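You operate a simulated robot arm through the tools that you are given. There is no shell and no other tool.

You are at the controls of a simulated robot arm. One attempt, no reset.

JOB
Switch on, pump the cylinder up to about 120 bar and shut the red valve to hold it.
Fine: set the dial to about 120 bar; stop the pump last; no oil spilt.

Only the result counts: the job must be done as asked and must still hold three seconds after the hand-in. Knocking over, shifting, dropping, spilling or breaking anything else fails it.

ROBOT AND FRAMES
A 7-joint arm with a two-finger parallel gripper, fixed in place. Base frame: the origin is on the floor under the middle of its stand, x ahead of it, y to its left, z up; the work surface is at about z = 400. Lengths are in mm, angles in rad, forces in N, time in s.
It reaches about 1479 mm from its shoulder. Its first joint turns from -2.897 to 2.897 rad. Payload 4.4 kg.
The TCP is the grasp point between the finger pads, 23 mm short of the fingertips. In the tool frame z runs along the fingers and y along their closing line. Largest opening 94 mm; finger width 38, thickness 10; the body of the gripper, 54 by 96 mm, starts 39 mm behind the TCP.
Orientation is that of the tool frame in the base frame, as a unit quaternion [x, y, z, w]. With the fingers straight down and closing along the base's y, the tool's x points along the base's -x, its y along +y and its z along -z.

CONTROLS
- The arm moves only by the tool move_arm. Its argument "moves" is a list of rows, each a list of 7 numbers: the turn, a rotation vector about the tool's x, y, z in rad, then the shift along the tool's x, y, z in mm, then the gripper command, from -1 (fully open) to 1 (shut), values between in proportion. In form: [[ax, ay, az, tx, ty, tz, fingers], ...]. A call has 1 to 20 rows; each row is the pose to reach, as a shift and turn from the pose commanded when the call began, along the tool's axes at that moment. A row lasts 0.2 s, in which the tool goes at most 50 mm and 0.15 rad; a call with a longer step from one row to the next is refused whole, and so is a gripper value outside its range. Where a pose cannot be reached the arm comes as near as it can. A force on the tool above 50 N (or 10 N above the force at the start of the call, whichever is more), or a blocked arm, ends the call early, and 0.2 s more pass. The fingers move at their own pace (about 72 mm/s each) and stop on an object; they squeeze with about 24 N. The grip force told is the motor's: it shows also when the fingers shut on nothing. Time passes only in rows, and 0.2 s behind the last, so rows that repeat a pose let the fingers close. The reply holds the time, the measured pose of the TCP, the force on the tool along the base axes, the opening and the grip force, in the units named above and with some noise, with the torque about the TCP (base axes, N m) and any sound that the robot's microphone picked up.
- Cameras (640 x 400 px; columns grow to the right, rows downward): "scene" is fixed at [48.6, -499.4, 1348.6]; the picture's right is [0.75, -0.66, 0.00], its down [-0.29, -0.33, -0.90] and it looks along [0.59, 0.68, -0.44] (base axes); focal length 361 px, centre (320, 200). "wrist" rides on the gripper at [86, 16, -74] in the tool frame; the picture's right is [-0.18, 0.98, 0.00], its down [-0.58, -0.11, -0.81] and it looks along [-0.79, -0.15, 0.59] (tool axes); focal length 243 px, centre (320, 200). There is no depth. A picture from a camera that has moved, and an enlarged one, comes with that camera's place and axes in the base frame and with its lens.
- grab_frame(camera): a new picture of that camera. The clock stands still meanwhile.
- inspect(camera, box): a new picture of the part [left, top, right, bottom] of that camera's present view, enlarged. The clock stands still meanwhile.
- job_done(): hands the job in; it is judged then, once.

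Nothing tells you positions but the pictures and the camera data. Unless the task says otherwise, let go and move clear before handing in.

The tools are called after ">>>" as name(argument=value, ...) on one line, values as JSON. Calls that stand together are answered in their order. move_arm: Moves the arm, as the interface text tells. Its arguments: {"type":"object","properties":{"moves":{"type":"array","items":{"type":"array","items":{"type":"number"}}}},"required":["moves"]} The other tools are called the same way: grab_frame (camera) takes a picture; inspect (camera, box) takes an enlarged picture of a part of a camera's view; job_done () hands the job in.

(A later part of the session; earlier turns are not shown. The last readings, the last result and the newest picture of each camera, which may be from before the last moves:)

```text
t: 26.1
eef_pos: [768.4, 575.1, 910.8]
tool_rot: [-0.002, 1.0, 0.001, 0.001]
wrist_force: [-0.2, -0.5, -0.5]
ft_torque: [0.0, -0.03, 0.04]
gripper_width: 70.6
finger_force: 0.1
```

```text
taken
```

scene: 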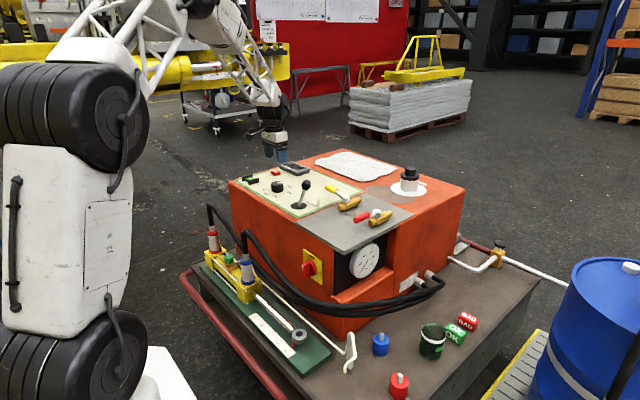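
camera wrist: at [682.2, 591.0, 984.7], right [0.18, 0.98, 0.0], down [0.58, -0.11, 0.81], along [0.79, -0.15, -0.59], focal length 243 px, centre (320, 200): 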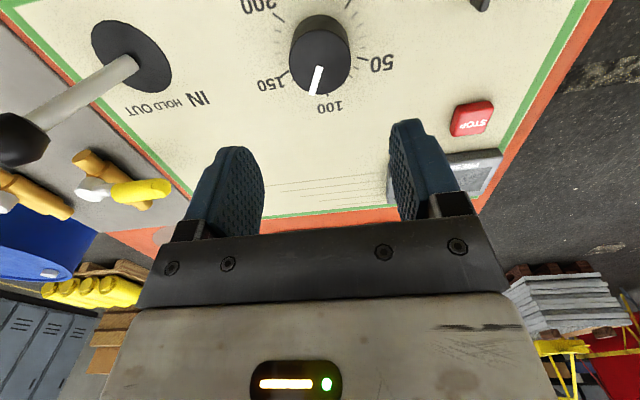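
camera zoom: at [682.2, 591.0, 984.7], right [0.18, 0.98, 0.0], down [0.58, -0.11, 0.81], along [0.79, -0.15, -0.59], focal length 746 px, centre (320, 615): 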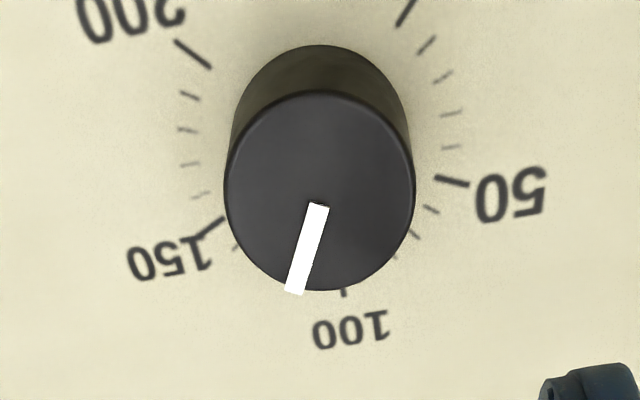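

The dial reads about 121 bar, which is good. Next is the main switch, so I'll retreat over the front edge and take a close look at it and the hoses in front.

>>> move_arm(moves=[[0, 0, 0, 48, 0, 0, -0.5], [0, 0, 0, 96, 0, 0, -0.5], [0, 0, 0, 144, 0, 0, -0.5], [0, 0, 0, 178, -34, 0, -0.5], [0, 0, 0, 200, -78, 0, -0.5], [0, 0, 0, 215, -125, 0, -0.5], [0, 0, 0, 228, -170, 0, -0.5], [0, 0, 0, 228, -215, 20, -0.5], [0, 0, 0, 228, -255, 48, -0.5], [0, 0, 0, 228, -290, 82, -0.5], [0, 0, 0, 228, -318, 120, -0.5], [0, 0, 0, 228, -325, 151, -0.5], [0, 0, 0, 228, -325, 151, -0.5]])

>>> grab_frame(camera="wrist")

>>> inspect(camera="wrist", box=[270, 70, 390, 145])

>>> inspect(camera="scene", box=[280, 235, 344, 275])

>>> inspect(camera="scene", box=[200, 180, 360, 310])

```text
t: 28.9
eef_pos: [540.4, 250.6, 757.0]
tool_rot: [0.0, 1.0, 0.0, 0.0]
wrist_force: [0.6, 0.3, 0.0]
ft_torque: [-0.01, -0.02, 0.01]
gripper_width: 70.3
finger_force: 0.1
```

```text
taken
camera wrist: at [453.7, 266.4, 832.9], right [0.18, 0.98, 0.0], down [0.58, -0.11, 0.81], along [0.79, -0.15, -0.59], focal length 243 px, centre (320, 200)
```

wrist: 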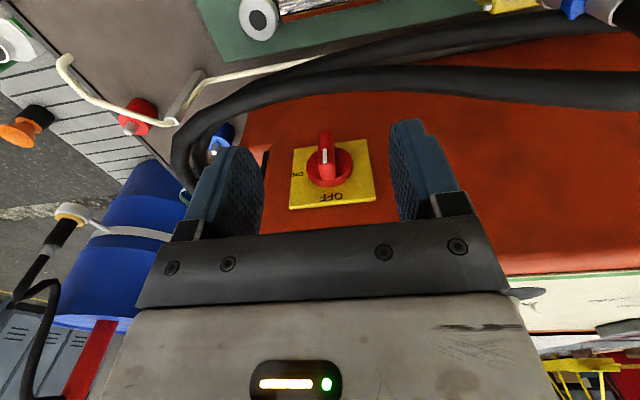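

```text
5.33 times, centred on (330, 108) of wrist
camera zoom: at [453.7, 266.4, 832.9], right [0.18, 0.98, 0.0], down [0.58, -0.11, 0.81], along [0.79, -0.15, -0.59], focal length 1294 px, centre (267, 693)
```

zoom: 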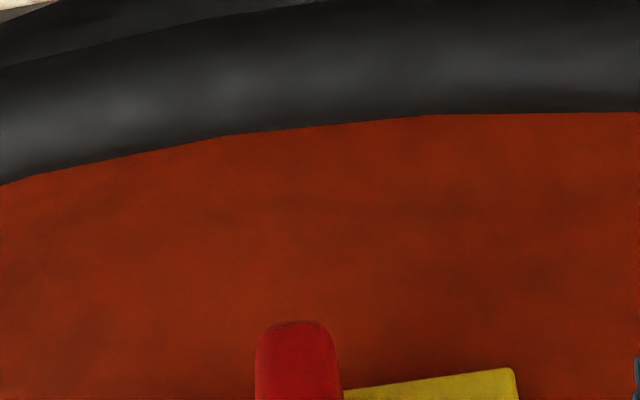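

```text
10.00 times, centred on (312, 255) of scene
camera zoom: at [48.6, -499.4, 1348.6], right [0.75, -0.66, 0.0], down [-0.29, -0.33, -0.9], along [0.59, 0.68, -0.44], focal length 3614 px, centre (400, -350)
```

zoom: 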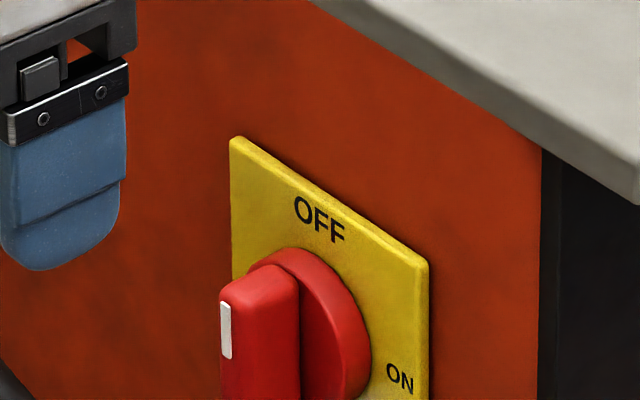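

```text
3.08 times, centred on (280, 245) of scene
camera zoom: at [48.6, -499.4, 1348.6], right [0.75, -0.66, 0.0], down [-0.29, -0.33, -0.9], along [0.59, 0.68, -0.44], focal length 1112 px, centre (443, 62)
```

zoom: 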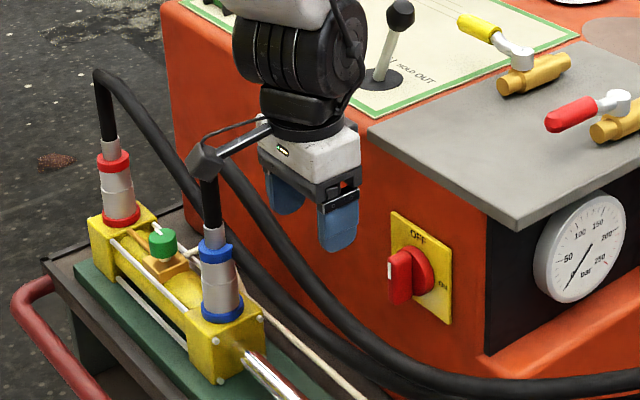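

>>> inspect(camera="wrist", box=[270, 110, 400, 220])

>>> inspect(camera="scene", box=[280, 245, 344, 290])

```text
3.64 times, centred on (335, 165) of wrist
camera zoom: at [453.7, 266.4, 832.9], right [0.18, 0.98, 0.0], down [0.58, -0.11, 0.81], along [0.79, -0.15, -0.59], focal length 882 px, centre (266, 327)
```

zoom: 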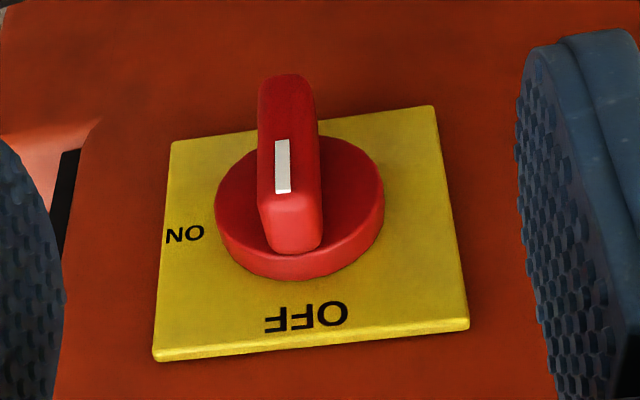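

```text
8.89 times, centred on (312, 268) of scene
camera zoom: at [48.6, -499.4, 1348.6], right [0.75, -0.66, 0.0], down [-0.29, -0.33, -0.9], along [0.59, 0.68, -0.44], focal length 3212 px, centre (391, -400)
```

zoom: 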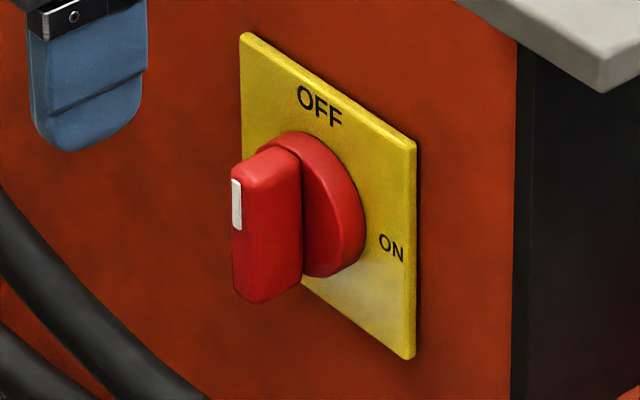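

Triangulating gives the switch pivot at (y 239.5, z 632.7). The handle bar spans x 626–649 and z 604–662 and is about 18 mm wide. A hose sits below and in front, so I'll push the top of the bar over from above with closed fingers. First I'll move over it.

>>> move_arm(moves=[[0, 0, 0, -30, 6, 0, 1], [0, 0, 0, -60, 12, 0, 1], [0, 0, 0, -87, 17, 0, 1], [0, 0, 0, -87, 17, 0, 1], [0, 0, 0, -87, 17, 0, 1]])

>>> grab_frame(camera="wrist")

>>> inspect(camera="scene", box=[240, 190, 360, 290])

```text
t: 30.1
eef_pos: [627.1, 267.9, 757.6]
tool_rot: [-0.001, 1.0, -0.001, 0.001]
wrist_force: [-0.1, 0.2, -0.3]
ft_torque: [0.01, 0.01, 0.01]
gripper_width: 0.1
finger_force: 23.9
```

```text
taken
camera wrist: at [540.0, 283.2, 832.2], right [0.18, 0.98, 0.0], down [0.58, -0.11, 0.81], along [0.79, -0.15, -0.59], focal length 243 px, centre (320, 200)
```

wrist: 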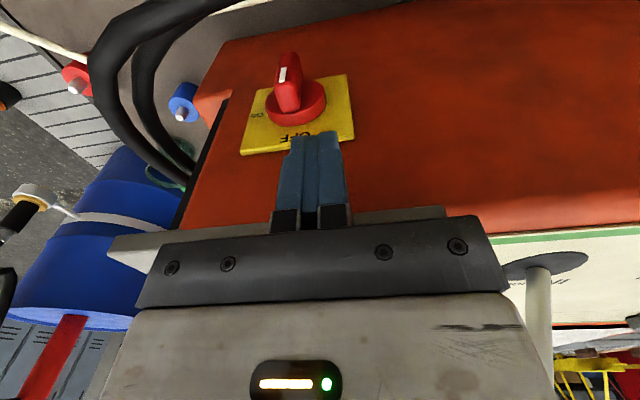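

```text
4.00 times, centred on (300, 240) of scene
camera zoom: at [48.6, -499.4, 1348.6], right [0.75, -0.66, 0.0], down [-0.29, -0.33, -0.9], along [0.59, 0.68, -0.44], focal length 1446 px, centre (400, 40)
```

zoom: 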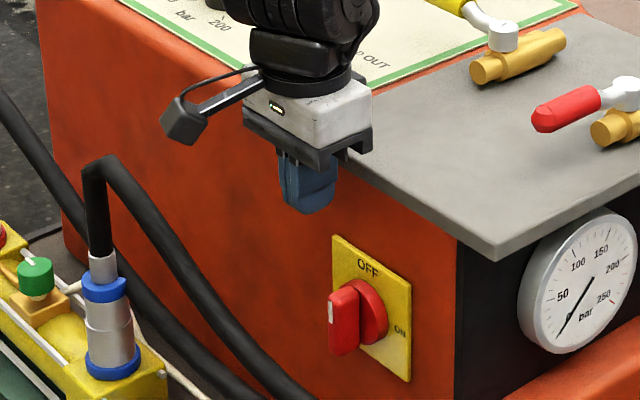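

The fingers are closed over the start spot, just to the +y side of the handle. I'll lower until the fingertips reach z≈646, beside the top of the bar.

>>> move_arm(moves=[[0, 0, 0, 0, 0, 40, 1], [0, 0, 0, 0, 0, 70, 1], [0, 0, 0, 0, 0, 89, 1], [0, 0, 0, 0, 0, 89, 1]])

>>> grab_frame(camera="wrist")

>>> inspect(camera="wrist", box=[220, 80, 380, 210])

>>> inspect(camera="scene", box=[260, 220, 356, 290])

```text
t: 30.6
eef_pos: [626.9, 269.1, 718.2]
tool_rot: [-0.001, 1.0, 0.0, 0.003]
wrist_force: [-0.8, -0.4, 16.4]
ft_torque: [-0.25, -0.71, -0.03]
gripper_width: 0.0
finger_force: 24.0
stopped in row 2: the force on the tool passed its limit at 179 N (the readings are from after the stop); the commanded pose is now the measured one
```

```text
taken
camera wrist: at [540.2, 283.7, 791.3], right [0.18, 0.98, 0.0], down [0.58, -0.11, 0.81], along [0.8, -0.15, -0.59], focal length 243 px, centre (320, 200)
```

wrist: 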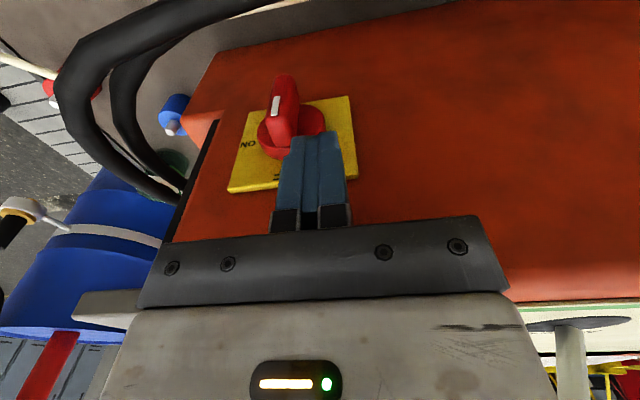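

```text
3.08 times, centred on (300, 145) of wrist
camera zoom: at [540.2, 283.7, 791.3], right [0.18, 0.98, 0.0], down [0.58, -0.11, 0.81], along [0.8, -0.15, -0.59], focal length 746 px, centre (382, 369)
```

zoom: 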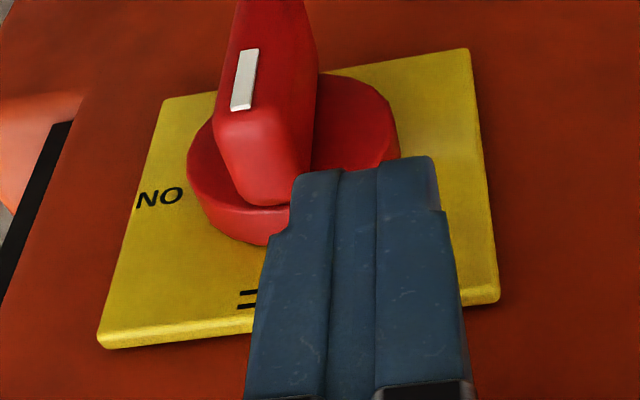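

```text
5.71 times, centred on (308, 255) of scene
camera zoom: at [48.6, -499.4, 1348.6], right [0.75, -0.66, 0.0], down [-0.29, -0.33, -0.9], along [0.59, 0.68, -0.44], focal length 2065 px, centre (389, -114)
```

zoom: 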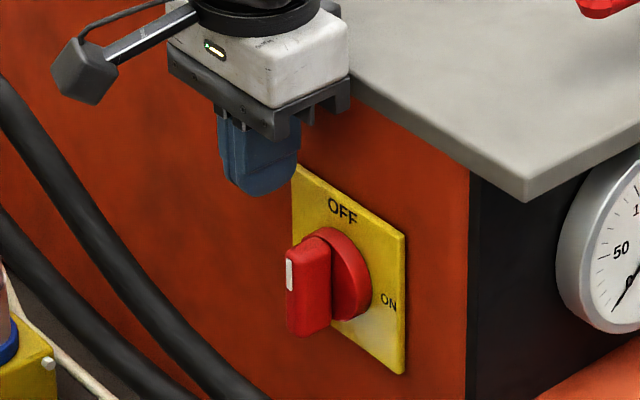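

The descent stopped on a contact spike at TCP z≈718, well above the switch. The torque puts the contact about 42 mm toward +x, so I'll look at what is touching the plate edge.

>>> inspect(camera="scene", box=[270, 190, 366, 250])

>>> grab_frame(camera="scene")

>>> inspect(camera="wrist", box=[0, 200, 640, 400])

```text
6.67 times, centred on (318, 220) of scene
camera zoom: at [48.6, -499.4, 1348.6], right [0.75, -0.66, 0.0], down [-0.29, -0.33, -0.9], along [0.59, 0.68, -0.44], focal length 2409 px, centre (333, 67)
```

zoom: 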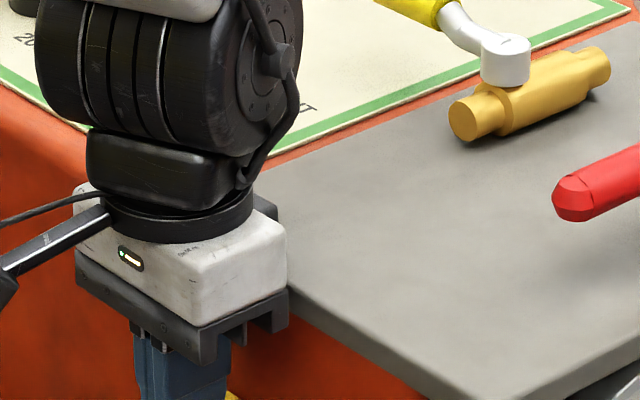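

```text
taken
```

scene: 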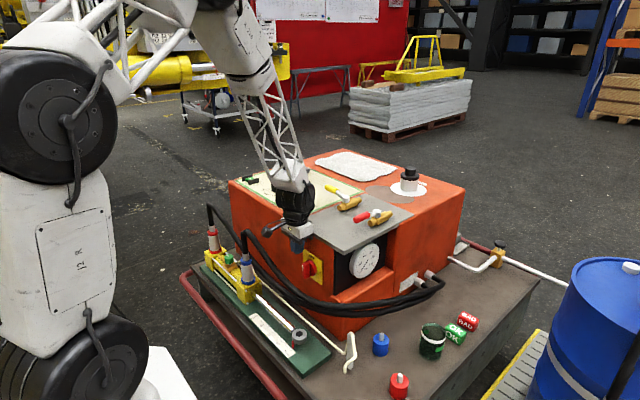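

```text
1.00 times, centred on (320, 300) of wrist (not enlarged: the box is as wide or as high as the picture)
camera zoom: at [540.2, 283.7, 791.3], right [0.18, 0.98, 0.0], down [0.58, -0.11, 0.81], along [0.8, -0.15, -0.59], focal length 243 px, centre (320, 100)
```

zoom: 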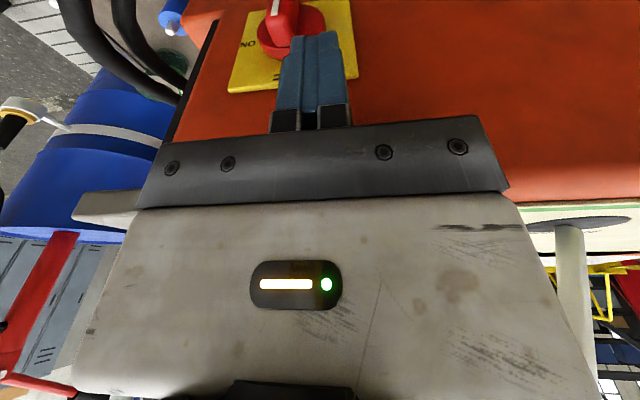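

The gripper body is close to the overhanging grey plate at x≈671. I'll back up, tilt the fingers forward by 0.3 rad so the body stays well in front of the plate, and then lower gently.

>>> move_arm(moves=[[0, 0, 0, 0, 0, -20, 1], [0, 0, 0, 4, 0, -40, 1], [0, -0.1, 0, 6, 0, -40, 1], [0, -0.2, 0, 6, 0, -40, 1], [0, -0.3, 0, 6, 0, -40, 1], [0, -0.3, 0, 6, 0, -40, 1]])

>>> grab_frame(camera="scene")

>>> grab_frame(camera="wrist")

```text
t: 32.0
eef_pos: [621.8, 268.5, 754.3]
tool_rot: [0.001, 0.989, 0.0, 0.151]
wrist_force: [0.9, 0.2, 0.5]
ft_torque: [0.0, -0.02, 0.01]
gripper_width: 0.0
finger_force: 23.8
```

```text
taken
```

scene: 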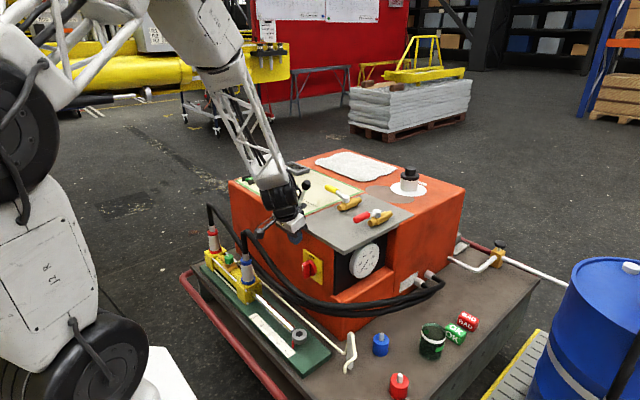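

```text
taken
camera wrist: at [515.6, 283.7, 801.1], right [0.17, 0.98, 0.06], down [0.31, -0.11, 0.94], along [0.93, -0.15, -0.33], focal length 243 px, centre (320, 200)
```

wrist: 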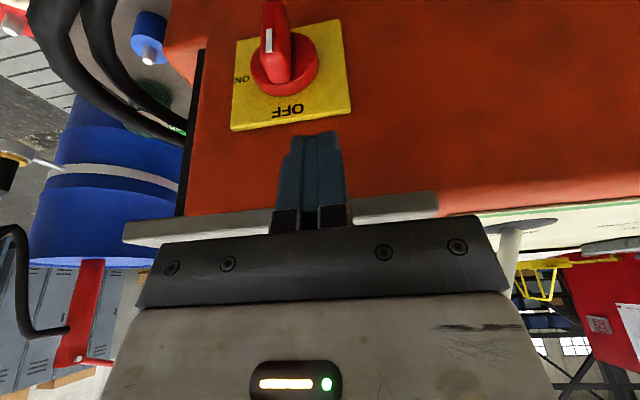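

With the tilt, the palm is clear of the plate edge. I'll lower straight down about 88 mm in easing steps.

>>> move_arm(moves=[[0, 0, 0, 6, 0, 19.1, 1], [0, 0, 0, 11.8, 0, 38.2, 1], [0, 0, 0, 16.3, 0, 52.5, 1], [0, 0, 0, 20.7, 0, 66.9, 1], [0, 0, 0, 23.6, 0, 76.4, 1], [0, 0, 0, 26, 0, 84.1, 1], [0, 0, 0, 26, 0, 84.1, 1]])

>>> inspect(camera="wrist", box=[200, 60, 400, 220])

>>> inspect(camera="scene", box=[260, 220, 356, 290])

```text
t: 33.6
eef_pos: [621.8, 267.5, 667.3]
tool_rot: [0.0, 0.989, 0.0, 0.151]
wrist_force: [-0.8, -0.3, 0.9]
ft_torque: [0.03, 0.01, 0.03]
gripper_width: 0.0
finger_force: 23.7
```

```text
2.50 times, centred on (300, 140) of wrist
camera zoom: at [516.2, 283.3, 713.4], right [0.18, 0.98, 0.06], down [0.31, -0.11, 0.94], along [0.93, -0.15, -0.33], focal length 606 px, centre (370, 350)
```

zoom: 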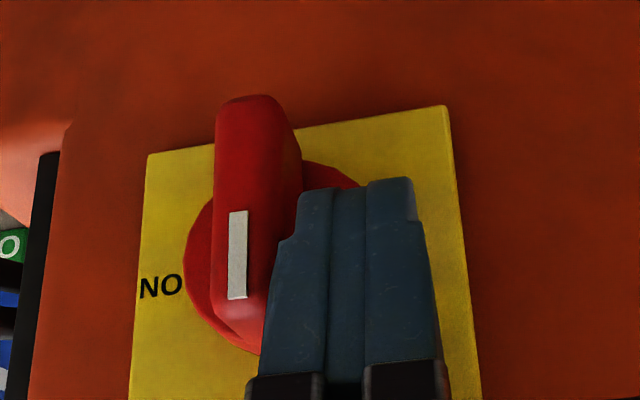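

```text
5.71 times, centred on (308, 255) of scene
camera zoom: at [48.6, -499.4, 1348.6], right [0.75, -0.66, 0.0], down [-0.29, -0.33, -0.9], along [0.59, 0.68, -0.44], focal length 2065 px, centre (389, -114)
```

zoom: 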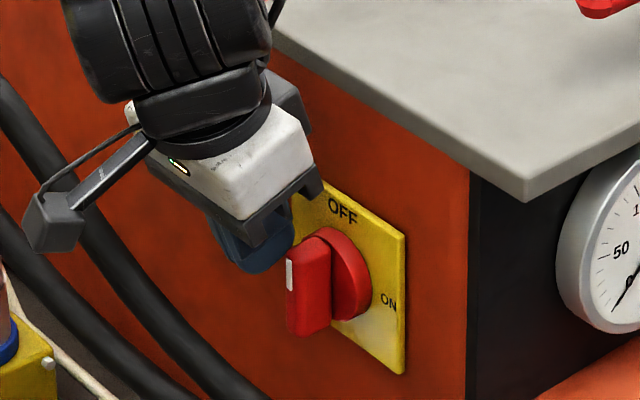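

The fingers are beside the upper half of the handle with no contact. Now I'll push slowly toward −y to tip the bar over clockwise.

>>> move_arm(moves=[[0, 0, 0, 0, -5, 0, 1], [0, 0, 0, 0, -9, 0, 1], [0, 0, 0, 0, -13, 0, 1], [0, 0, 0, 0, -17, 0, 1], [0, 0, 0, 0, -21, 0, 1], [0, 0, 0, 0, -25, 0, 1], [0, 0, 0, 0, -29, 0, 1], [0, 0, 0, 0, -33, 0, 1], [0, 0, 0, 0, -37, 0, 1], [0, 0, 0, 0, -41, 0, 1], [0, 0, 0, 0, -41, 0, 1]])

>>> inspect(camera="wrist", box=[200, 60, 400, 220])

>>> inspect(camera="scene", box=[260, 220, 356, 290])

```text
t: 34.6
eef_pos: [622.1, 252.8, 669.4]
tool_rot: [-0.001, 0.988, 0.001, 0.153]
wrist_force: [-8.4, 5.9, 8.1]
ft_torque: [0.05, 0.18, -0.07]
gripper_width: 0.0
finger_force: 24.2
stopped in row 5: the force on the tool passed its limit at 54 N (the readings are from after the stop); the commanded pose is now the measured one
```

```text
2.50 times, centred on (300, 140) of wrist
camera zoom: at [516.8, 268.3, 715.7], right [0.17, 0.98, 0.06], down [0.31, -0.11, 0.94], along [0.93, -0.15, -0.32], focal length 606 px, centre (370, 350)
```

zoom: 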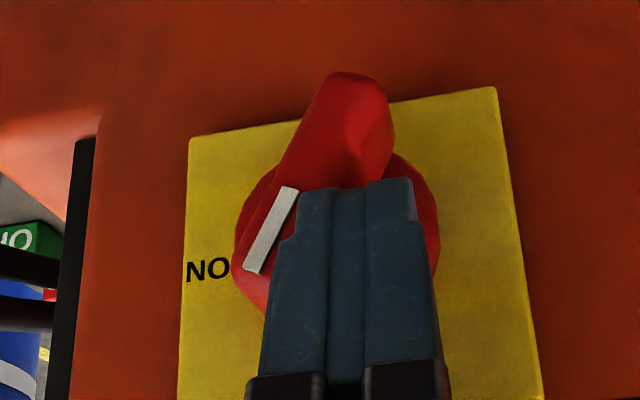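

```text
5.71 times, centred on (308, 255) of scene
camera zoom: at [48.6, -499.4, 1348.6], right [0.75, -0.66, 0.0], down [-0.29, -0.33, -0.9], along [0.59, 0.68, -0.44], focal length 2065 px, centre (389, -114)
```

zoom: 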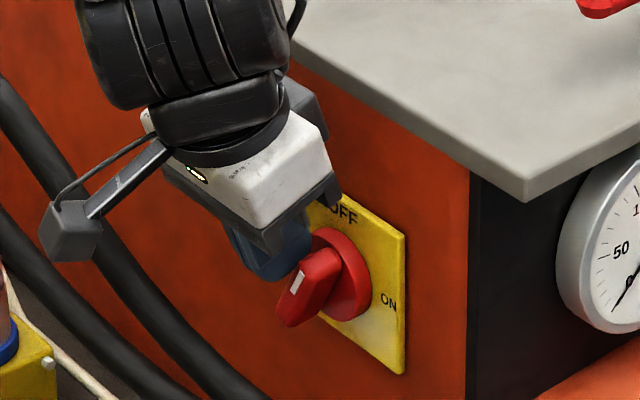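

The handle turned about 25° before reaching the force limit, because I was pushing too close to the pivot. I'll move nearer the bar's end for more leverage and follow its arc down toward ON.

>>> move_arm(moves=[[0, 0, 0, -2.2, -1, -7, 1], [0, 0, 0, -2.2, -3, -7, 1], [0, 0, 0, -1.8, -7.2, -5.8, 1], [0, 0, 0, -1.5, -10.8, -4.9, 1], [0, 0, 0, -1.1, -14.1, -3.4, 1], [0, 0, 0, -0.4, -17.1, -1.3, 1], [0, 0, 0, 0.4, -19.7, 1.2, 1], [0, 0, 0, 1.3, -21.7, 4.1, 1], [0, 0, 0, 2.3, -23.3, 7.3, 1], [0, 0, 0, 2.7, -23.5, 8.6, 1]])

>>> inspect(camera="wrist", box=[200, 60, 400, 220])

>>> inspect(camera="scene", box=[260, 220, 356, 290])

```text
t: 36.5
eef_pos: [623.1, 231.8, 665.8]
tool_rot: [0.0, 0.988, 0.002, 0.154]
wrist_force: [-14.8, 0.0, 15.6]
ft_torque: [-0.02, 0.35, -0.08]
gripper_width: 0.0
finger_force: 24.0
stopped in row 9: the force on the tool passed its limit at 70 N (the readings are from after the stop); the commanded pose is now the measured one
```

```text
2.50 times, centred on (300, 140) of wrist
camera zoom: at [517.5, 247.2, 712.4], right [0.17, 0.98, 0.06], down [0.31, -0.11, 0.94], along [0.94, -0.15, -0.32], focal length 606 px, centre (370, 350)
```

zoom: 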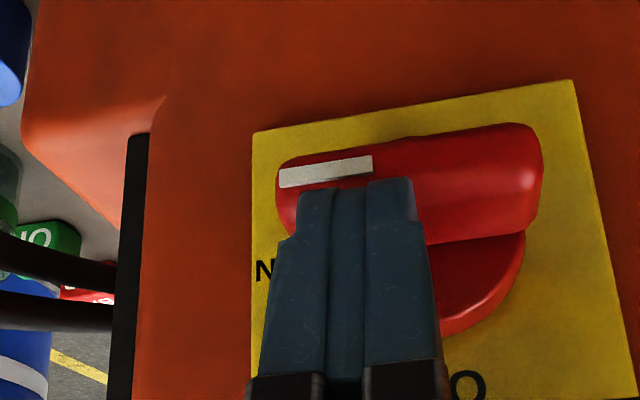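

```text
5.71 times, centred on (308, 255) of scene
camera zoom: at [48.6, -499.4, 1348.6], right [0.75, -0.66, 0.0], down [-0.29, -0.33, -0.9], along [0.59, 0.68, -0.44], focal length 2065 px, centre (389, -114)
```

zoom: 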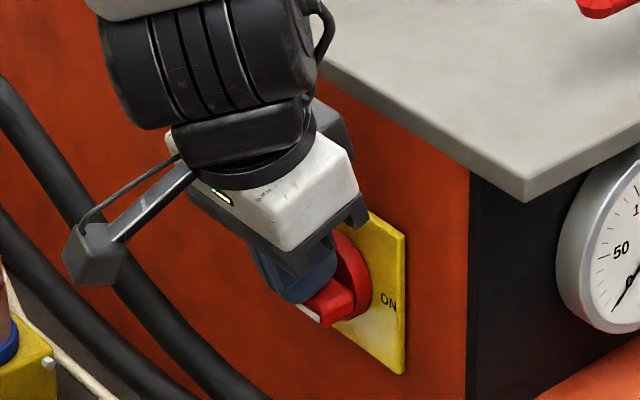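

The handle is now horizontal with its white mark toward ON. I'll lift clear, straighten the tool and check.

>>> move_arm(moves=[[0, 0, 0, -6, 0, -19, 1], [0, 0, 0, -18, 0, -57, 1], [0, 0, 0, -30, 0, -95, 1], [0, 0, 0, -42, 0, -133, 1], [0, 0.1, 0, -56, 0, -178, 1], [0, 0.2, 0, -68, 0, -216, 1], [0, 0.307, 0, -74, 0, -235, 1], [0, 0.307, 0, -74, 0, -235, 1]])

>>> inspect(camera="scene", box=[260, 220, 400, 310])

>>> grab_frame(camera="scene")

```text
t: 38.3
eef_pos: [621.5, 230.5, 913.3]
tool_rot: [-0.001, 1.0, 0.001, 0.0]
wrist_force: [-0.3, 0.0, 0.1]
ft_torque: [0.03, 0.0, 0.02]
gripper_width: 0.0
finger_force: 23.7
```

```text
4.44 times, centred on (330, 265) of scene
camera zoom: at [48.6, -499.4, 1348.6], right [0.75, -0.66, 0.0], down [-0.29, -0.33, -0.9], along [0.59, 0.68, -0.44], focal length 1606 px, centre (276, -89)
```

zoom: 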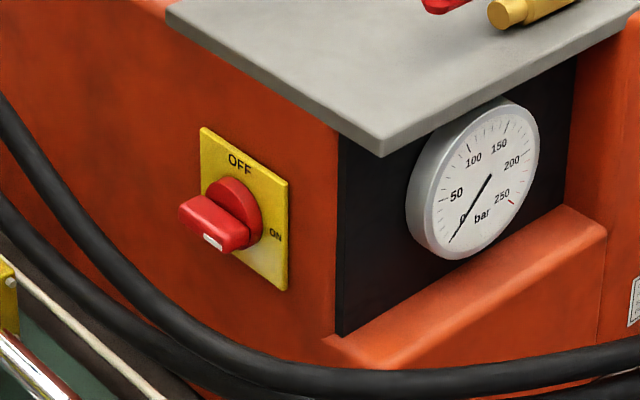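

```text
taken
```

scene: 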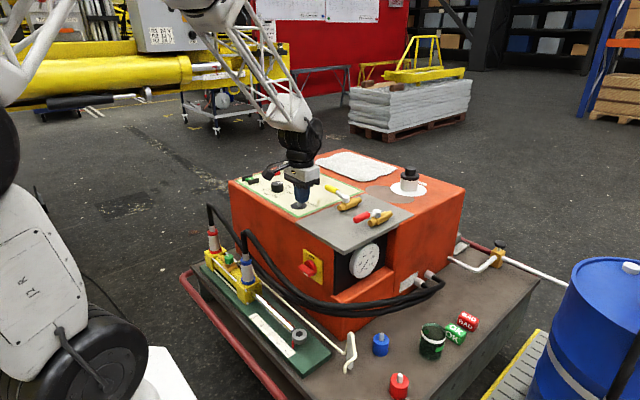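

The main switch is ON. Before starting the pump I want a closer look at the green valve on the cylinder, to be sure nothing can leak, so I'll move the wrist camera near it.

>>> move_arm(moves=[[0, 0, 0, 21, 42, 0, 1], [0, 0, 0, 42, 84, 0, 1], [0, 0, 0, 63, 126, 0, 1], [0, 0, 0, 84, 168, 0, 1], [0, 0, 0, 106, 210, 0, 1], [0, 0, 0, 128, 252, 0, 1], [0, 0, 0, 150, 294, 0, 1], [0, 0, 0, 171, 338, 0, 1], [0, 0, 0, 171, 338, 45, 1], [0, 0, 0, 171, 338, 90, 1], [0, 0, 0, 171, 338, 130, 1], [0, 0, 0, 171, 338, 150, 1], [0, 0, 0, 171, 338, 150, 1]])

>>> grab_frame(camera="wrist")

>>> inspect(camera="wrist", box=[260, 40, 400, 130])

```text
t: 41.1
eef_pos: [449.3, 569.0, 766.5]
tool_rot: [-0.001, 1.0, 0.002, 0.001]
wrist_force: [0.2, -0.8, 1.1]
ft_torque: [0.03, -0.01, 0.01]
gripper_width: 0.0
finger_force: 23.8
```

```text
taken
camera wrist: at [362.3, 584.6, 841.5], right [0.18, 0.98, 0.0], down [0.58, -0.11, 0.81], along [0.79, -0.14, -0.59], focal length 243 px, centre (320, 200)
```

wrist: 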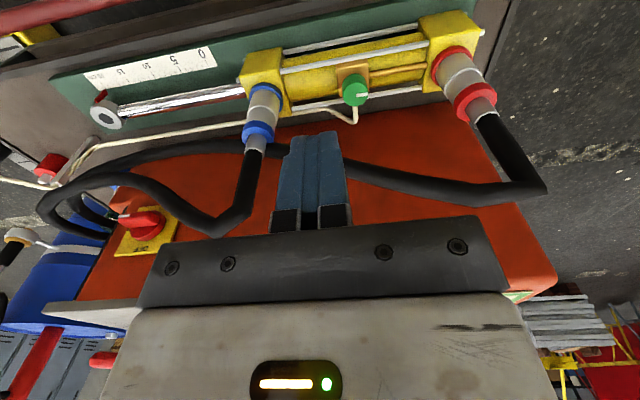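

```text
4.44 times, centred on (330, 85) of wrist
camera zoom: at [362.3, 584.6, 841.5], right [0.18, 0.98, 0.0], down [0.58, -0.11, 0.81], along [0.79, -0.14, -0.59], focal length 1078 px, centre (276, 711)
```

zoom: 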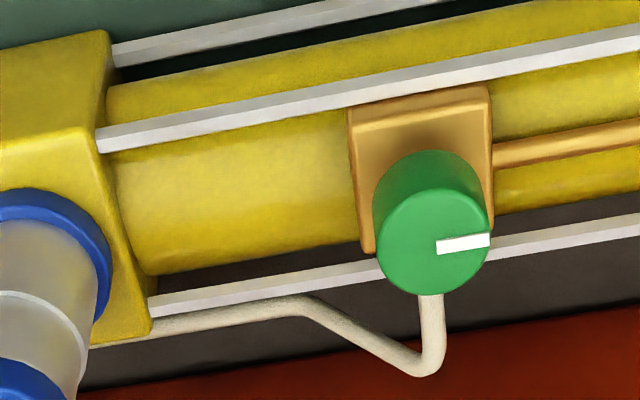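

The green knob's mark points along the cylinder and across its outlet pipe, so it looks closed and I'll leave it alone. Next is the START button, starting with a close view of it.

>>> move_arm(moves=[[0, 0, 0, 0, 0, -45, 1], [0, 0, 0, 0, 0, -90, 1], [0, 0, 0, -10, 10, -134, 1], [0, 0, 0, -50, 30, -134, 1], [0, 0, 0, -92, 52, -134, 1], [0, 0, 0, -134, 74, -134, 1], [0, 0, 0, -176, 96, -134, 1], [0, 0, 0, -218, 118, -134, 1], [0, 0, 0, -251, 131, -134, 1], [0, 0, 0, -251, 131, -134, 1]])

>>> grab_frame(camera="wrist")

>>> inspect(camera="wrist", box=[250, 40, 410, 140])

>>> inspect(camera="scene", box=[230, 150, 310, 200])

```text
t: 43.3
eef_pos: [700.6, 699.1, 901.1]
tool_rot: [-0.001, 1.0, 0.001, 0.001]
wrist_force: [-0.7, 0.6, 0.1]
ft_torque: [0.03, 0.01, 0.0]
gripper_width: 0.0
finger_force: 24.0
```

```text
taken
camera wrist: at [613.7, 714.8, 976.3], right [0.18, 0.98, 0.0], down [0.58, -0.11, 0.81], along [0.79, -0.14, -0.59], focal length 243 px, centre (320, 200)
```

wrist: 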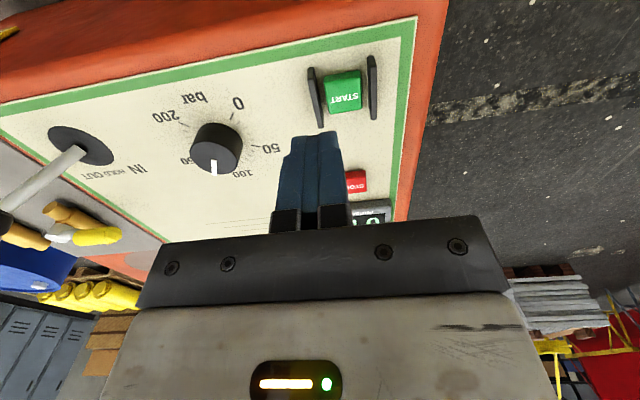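

```text
4.00 times, centred on (330, 90) of wrist
camera zoom: at [613.7, 714.8, 976.3], right [0.18, 0.98, 0.0], down [0.58, -0.11, 0.81], along [0.79, -0.14, -0.59], focal length 970 px, centre (280, 640)
```

zoom: 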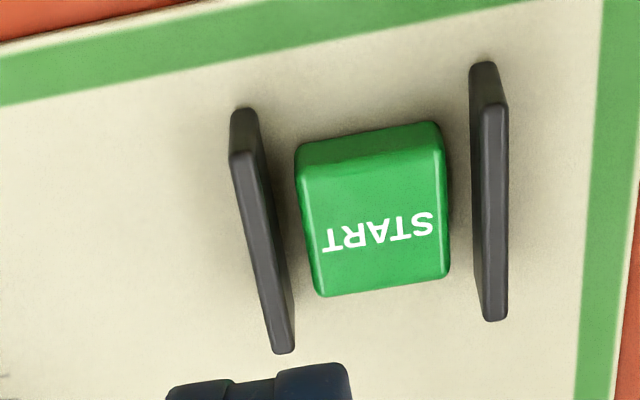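

```text
8.00 times, centred on (270, 175) of scene
camera zoom: at [48.6, -499.4, 1348.6], right [0.75, -0.66, 0.0], down [-0.29, -0.33, -0.9], along [0.59, 0.68, -0.44], focal length 2891 px, centre (720, 400)
```

zoom: 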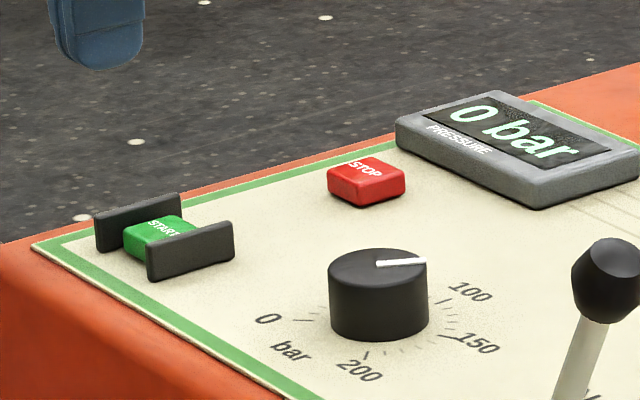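

The display on the panel is lit and reads 0 bar, so the power is on. START is at about (734, 715, 776) between its guards, and I'll position above it.

>>> move_arm(moves=[[0, 0, 0, -17, 8, 0, 1], [0, 0, 0, -34, 16, 0, 1], [0, 0, 0, -34, 16, 40, 1], [0, 0, 0, -34, 16, 70, 1], [0, 0, 0, -34, 16, 85, 1], [0, 0, 0, -34, 16, 85, 1]])

>>> inspect(camera="wrist", box=[220, 60, 420, 200])

>>> inspect(camera="scene", box=[230, 150, 310, 200])

```text
t: 44.7
eef_pos: [734.6, 715.9, 814.7]
tool_rot: [0.0, 1.0, 0.002, 0.001]
wrist_force: [0.2, 0.0, -0.1]
ft_torque: [-0.01, 0.02, 0.0]
gripper_width: 0.1
finger_force: 24.1
```

```text
2.86 times, centred on (320, 130) of wrist
camera zoom: at [647.9, 731.7, 889.0], right [0.18, 0.98, 0.0], down [0.58, -0.11, 0.81], along [0.79, -0.14, -0.59], focal length 693 px, centre (320, 400)
```

zoom: 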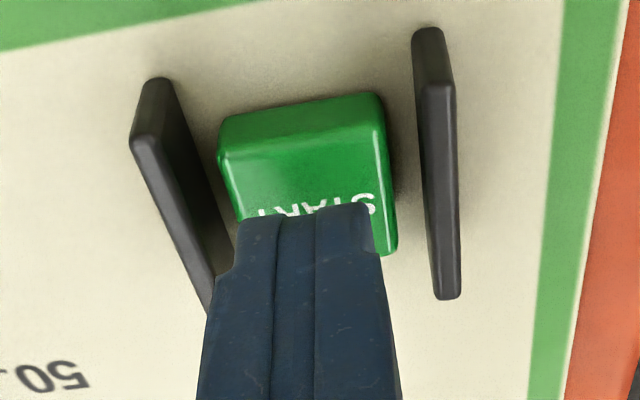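

```text
8.00 times, centred on (270, 175) of scene
camera zoom: at [48.6, -499.4, 1348.6], right [0.75, -0.66, 0.0], down [-0.29, -0.33, -0.9], along [0.59, 0.68, -0.44], focal length 2891 px, centre (720, 400)
```

zoom: 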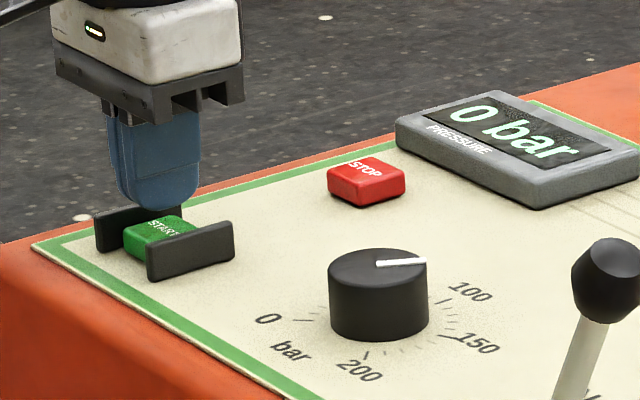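

The fingertips are centred over START with room between the guards. Pressing slowly.

>>> move_arm(moves=[[0, 0, 0, 0, 0, 5, 1], [0, 0, 0, 0, 0, 9, 1], [0, 0, 0, 0, 0, 12, 1], [0, 0, 0, 0, 0, 15, 1], [0, 0, 0, 0, 0, 18, 1], [0, 0, 0, 0, 0, 20, 1], [0, 0, 0, 0, 0, 22, 1]])

>>> inspect(camera="scene", box=[230, 150, 310, 200])

```text
t: 46.3
eef_pos: [736.9, 718.0, 794.9]
tool_rot: [-0.001, 1.0, 0.003, 0.002]
wrist_force: [-4.7, -2.2, 14.1]
ft_torque: [-0.06, 0.21, 0.02]
gripper_width: 0.0
finger_force: 24.3
heard: click
```

```text
8.00 times, centred on (270, 175) of scene
camera zoom: at [48.6, -499.4, 1348.6], right [0.75, -0.66, 0.0], down [-0.29, -0.33, -0.9], along [0.59, 0.68, -0.44], focal length 2891 px, centre (720, 400)
```

zoom: 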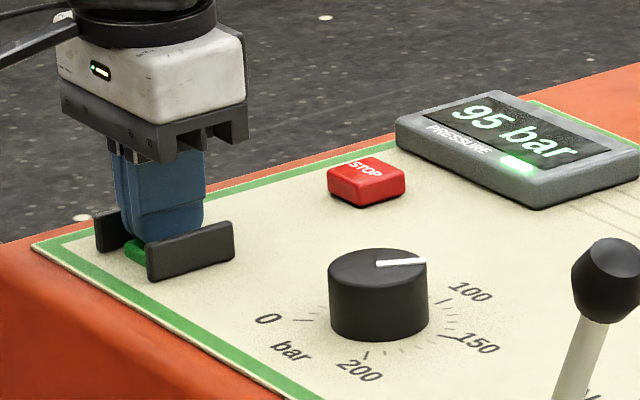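

START clicked and the pressure is already at 95 bar and rising. I'll lift off and check the gauge and the spout.

>>> move_arm(moves=[[0, 0, 0, 0, 0, -30, 1], [0, 0, 0, 0, 0, -70, 1], [0, 0, 0, 0, 0, -110, 1], [0, 0, 0, 0, 0, -110, 1]])

>>> inspect(camera="scene", box=[230, 150, 310, 200])

>>> inspect(camera="scene", box=[330, 230, 420, 290])

>>> grab_frame(camera="scene")

```text
t: 47.3
eef_pos: [734.9, 716.5, 902.0]
tool_rot: [0.0, 1.0, 0.003, 0.0]
wrist_force: [0.3, 0.2, 0.2]
ft_torque: [0.03, 0.03, 0.01]
gripper_width: 0.0
finger_force: 24.0
```

```text
8.00 times, centred on (270, 175) of scene
camera zoom: at [48.6, -499.4, 1348.6], right [0.75, -0.66, 0.0], down [-0.29, -0.33, -0.9], along [0.59, 0.68, -0.44], focal length 2891 px, centre (720, 400)
```

zoom: 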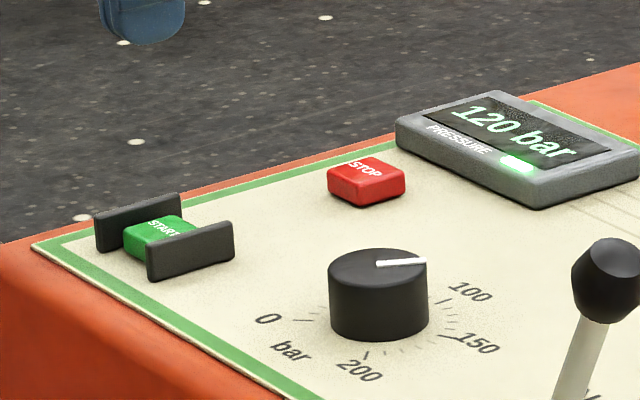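

```text
6.67 times, centred on (375, 260) of scene
camera zoom: at [48.6, -499.4, 1348.6], right [0.75, -0.66, 0.0], down [-0.29, -0.33, -0.9], along [0.59, 0.68, -0.44], focal length 2409 px, centre (-47, -200)
```

zoom: 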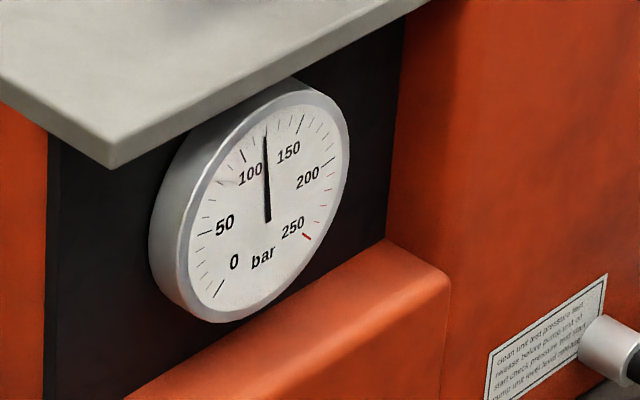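

```text
taken
```

scene: 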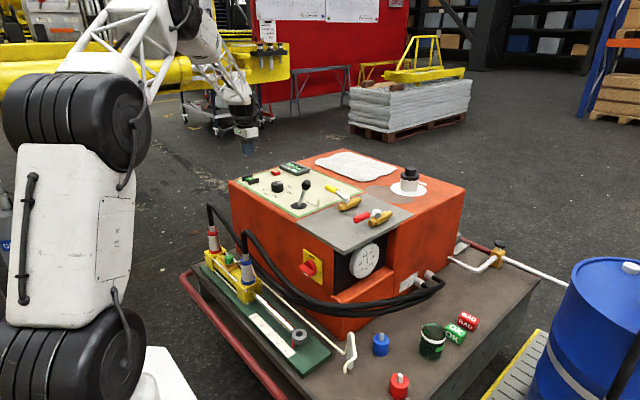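

The display and gauge both show 120 bar and I see no leak. Next is the red valve: its pivot is near (864, 145), the handle points −x (open), and clockwise to +y shuts it. I'll move the camera there for a closer look.

>>> move_arm(moves=[[0, 0, 0, 5, -20, -40, 1], [0, 0, 0, 10, -65, -58, 1], [0, 0, 0, 15, -112, -58, 1], [0, 0, 0, 20, -159, -58, 1], [0, 0, 0, 25, -206, -58, 1], [0, 0, 0, 25, -253, -58, 1], [0, 0, 0, 25, -300, -58, 1], [0, 0, 0, 25, -347, -58, 1], [0, 0, 0, 25, -394, -58, 1], [0, 0, 0, 25, -441, -58, 1], [0, 0, 0, 25, -488, -58, 1], [0, 0, 0, 25, -535, -58, 1], [0, 0, 0, 25, -566, -58, 1], [0, 0, 0, 25, -566, -58, 1]])

>>> grab_frame(camera="wrist")

>>> inspect(camera="wrist", box=[200, 20, 440, 170])

>>> inspect(camera="scene", box=[320, 170, 420, 240])

>>> inspect(camera="scene", box=[395, 265, 425, 290])

```text
t: 50.3
eef_pos: [709.4, 148.7, 959.9]
tool_rot: [0.0, 1.0, 0.002, 0.001]
wrist_force: [0.4, -1.0, 0.1]
ft_torque: [-0.01, -0.02, 0.0]
gripper_width: 0.2
finger_force: 23.8
```

```text
taken
camera wrist: at [624.0, 163.6, 1034.4], right [0.18, 0.98, 0.0], down [0.58, -0.11, 0.81], along [0.79, -0.14, -0.59], focal length 243 px, centre (320, 200)
```

wrist: 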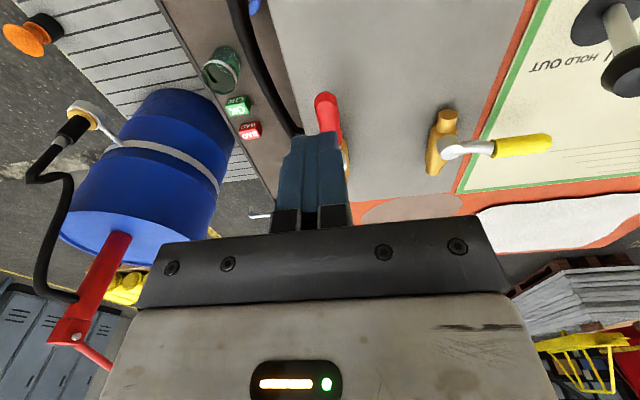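

```text
2.67 times, centred on (320, 95) of wrist
camera zoom: at [624.0, 163.6, 1034.4], right [0.18, 0.98, 0.0], down [0.58, -0.11, 0.81], along [0.79, -0.14, -0.59], focal length 647 px, centre (320, 480)
```

zoom: 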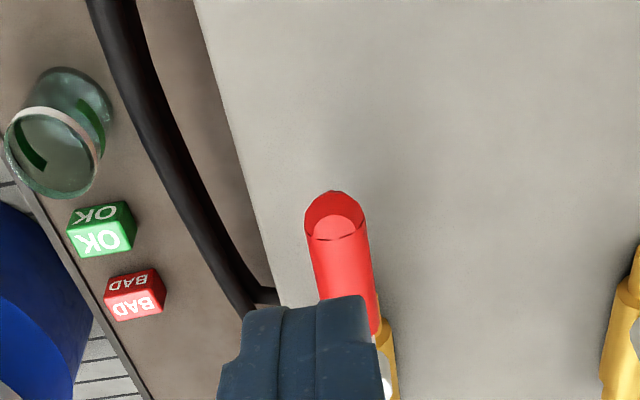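

```text
5.71 times, centred on (370, 205) of scene
camera zoom: at [48.6, -499.4, 1348.6], right [0.75, -0.66, 0.0], down [-0.29, -0.33, -0.9], along [0.59, 0.68, -0.44], focal length 2065 px, centre (34, 171)
```

zoom: 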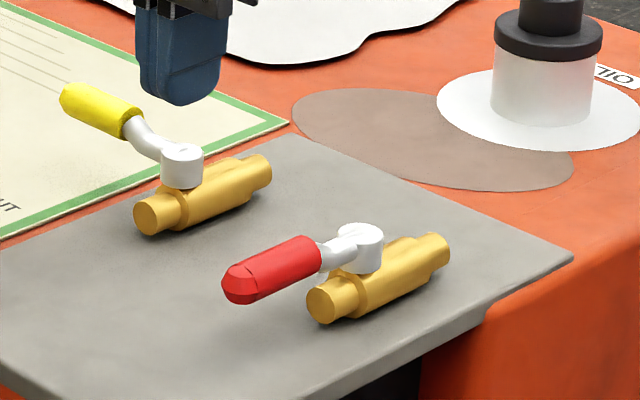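

```text
16.00 times, centred on (410, 278) of scene
camera zoom: at [48.6, -499.4, 1348.6], right [0.75, -0.66, 0.0], down [-0.29, -0.33, -0.9], along [0.59, 0.68, -0.44], focal length 5782 px, centre (-1120, -1040)
```

zoom: 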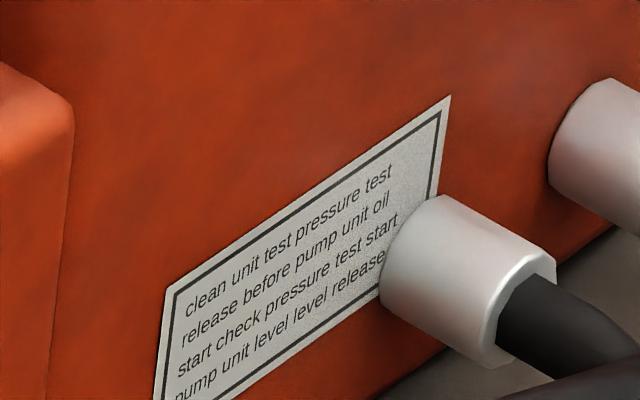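

The red handle runs along −x at y≈145, from its pivot at (858, 145) to its tip at x≈752, at z≈817. I'll open the fingers and position above the grip at x≈775, to straddle it and swing it clockwise 90°.

>>> move_arm(moves=[[0, 0, 0, -30, -2, 20, -0.5], [0, 0, 0, -60, -3, 45, -0.5], [0, 0, 0, -65, -3, 60, -0.5], [0, 0, 0, -65, -3, 60, -0.5]])

>>> grab_frame(camera="wrist")

>>> inspect(camera="scene", box=[320, 160, 420, 240])

```text
t: 51.3
eef_pos: [776.4, 145.5, 897.2]
tool_rot: [-0.001, 1.0, 0.002, 0.001]
wrist_force: [-0.3, 0.4, 0.5]
ft_torque: [0.0, -0.04, -0.01]
gripper_width: 70.6
finger_force: 0.0
```

```text
taken
camera wrist: at [688.9, 161.7, 973.2], right [0.18, 0.98, 0.0], down [0.58, -0.11, 0.81], along [0.79, -0.14, -0.59], focal length 243 px, centre (320, 200)
```

wrist: 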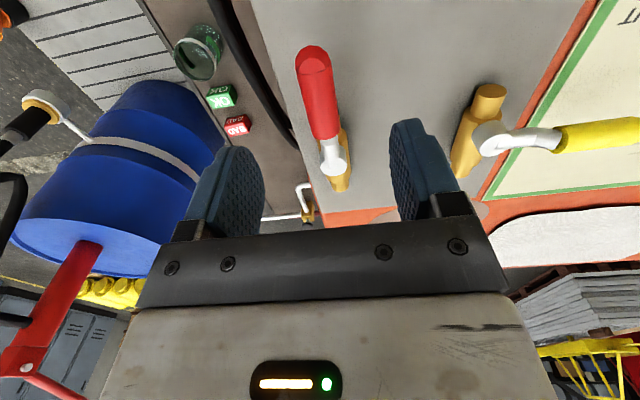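

```text
5.00 times, centred on (370, 200) of scene
camera zoom: at [48.6, -499.4, 1348.6], right [0.75, -0.66, 0.0], down [-0.29, -0.33, -0.9], along [0.59, 0.68, -0.44], focal length 1807 px, centre (70, 200)
```

zoom: 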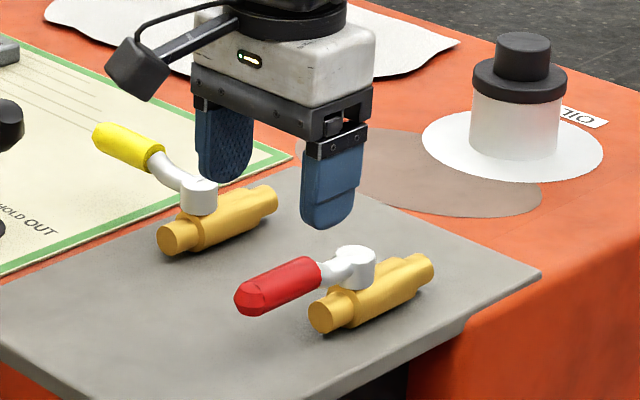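

The fingers straddle the red handle with good clearance. I'll descend so they sit on either side of the grip, then narrow to a loose 28 mm gap.

>>> move_arm(moves=[[0, 0, 0, 0, 0, 30, -0.5], [0, 0, 0, 0, 0, 55, -0.5], [0, 0, 0, 0, 0, 75, -0.5], [0, 0, 0, 0, 0, 75, -0.5], [0, 0, 0, 0, 0, 75, 0.38], [0, 0, 0, 0, 0, 75, 0.38], [0, 0, 0, 0, 0, 75, 0.38]])

>>> grab_frame(camera="wrist")

>>> inspect(camera="scene", box=[320, 160, 420, 240])

```text
t: 52.9
eef_pos: [776.8, 148.4, 821.4]
tool_rot: [-0.001, 1.0, 0.002, 0.001]
wrist_force: [0.4, -2.5, -0.6]
ft_torque: [0.0, 0.03, -0.06]
gripper_width: 29.8
finger_force: 0.6
```

```text
taken
camera wrist: at [690.0, 163.9, 896.4], right [0.18, 0.98, 0.0], down [0.58, -0.11, 0.81], along [0.79, -0.14, -0.59], focal length 243 px, centre (320, 200)
```

wrist: 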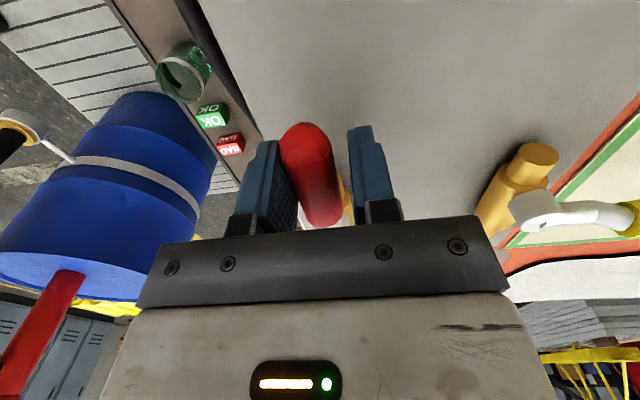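

```text
5.00 times, centred on (370, 200) of scene
camera zoom: at [48.6, -499.4, 1348.6], right [0.75, -0.66, 0.0], down [-0.29, -0.33, -0.9], along [0.59, 0.68, -0.44], focal length 1807 px, centre (70, 200)
```

zoom: 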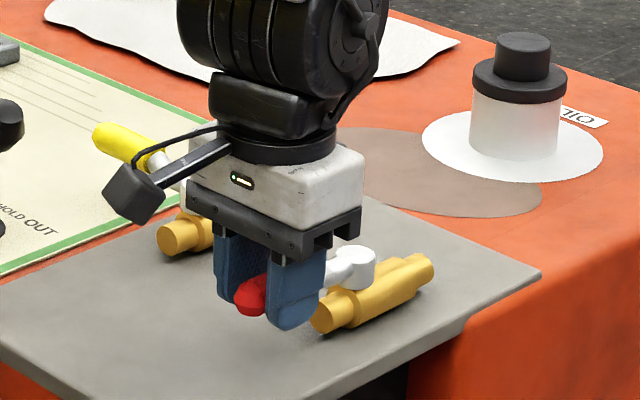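

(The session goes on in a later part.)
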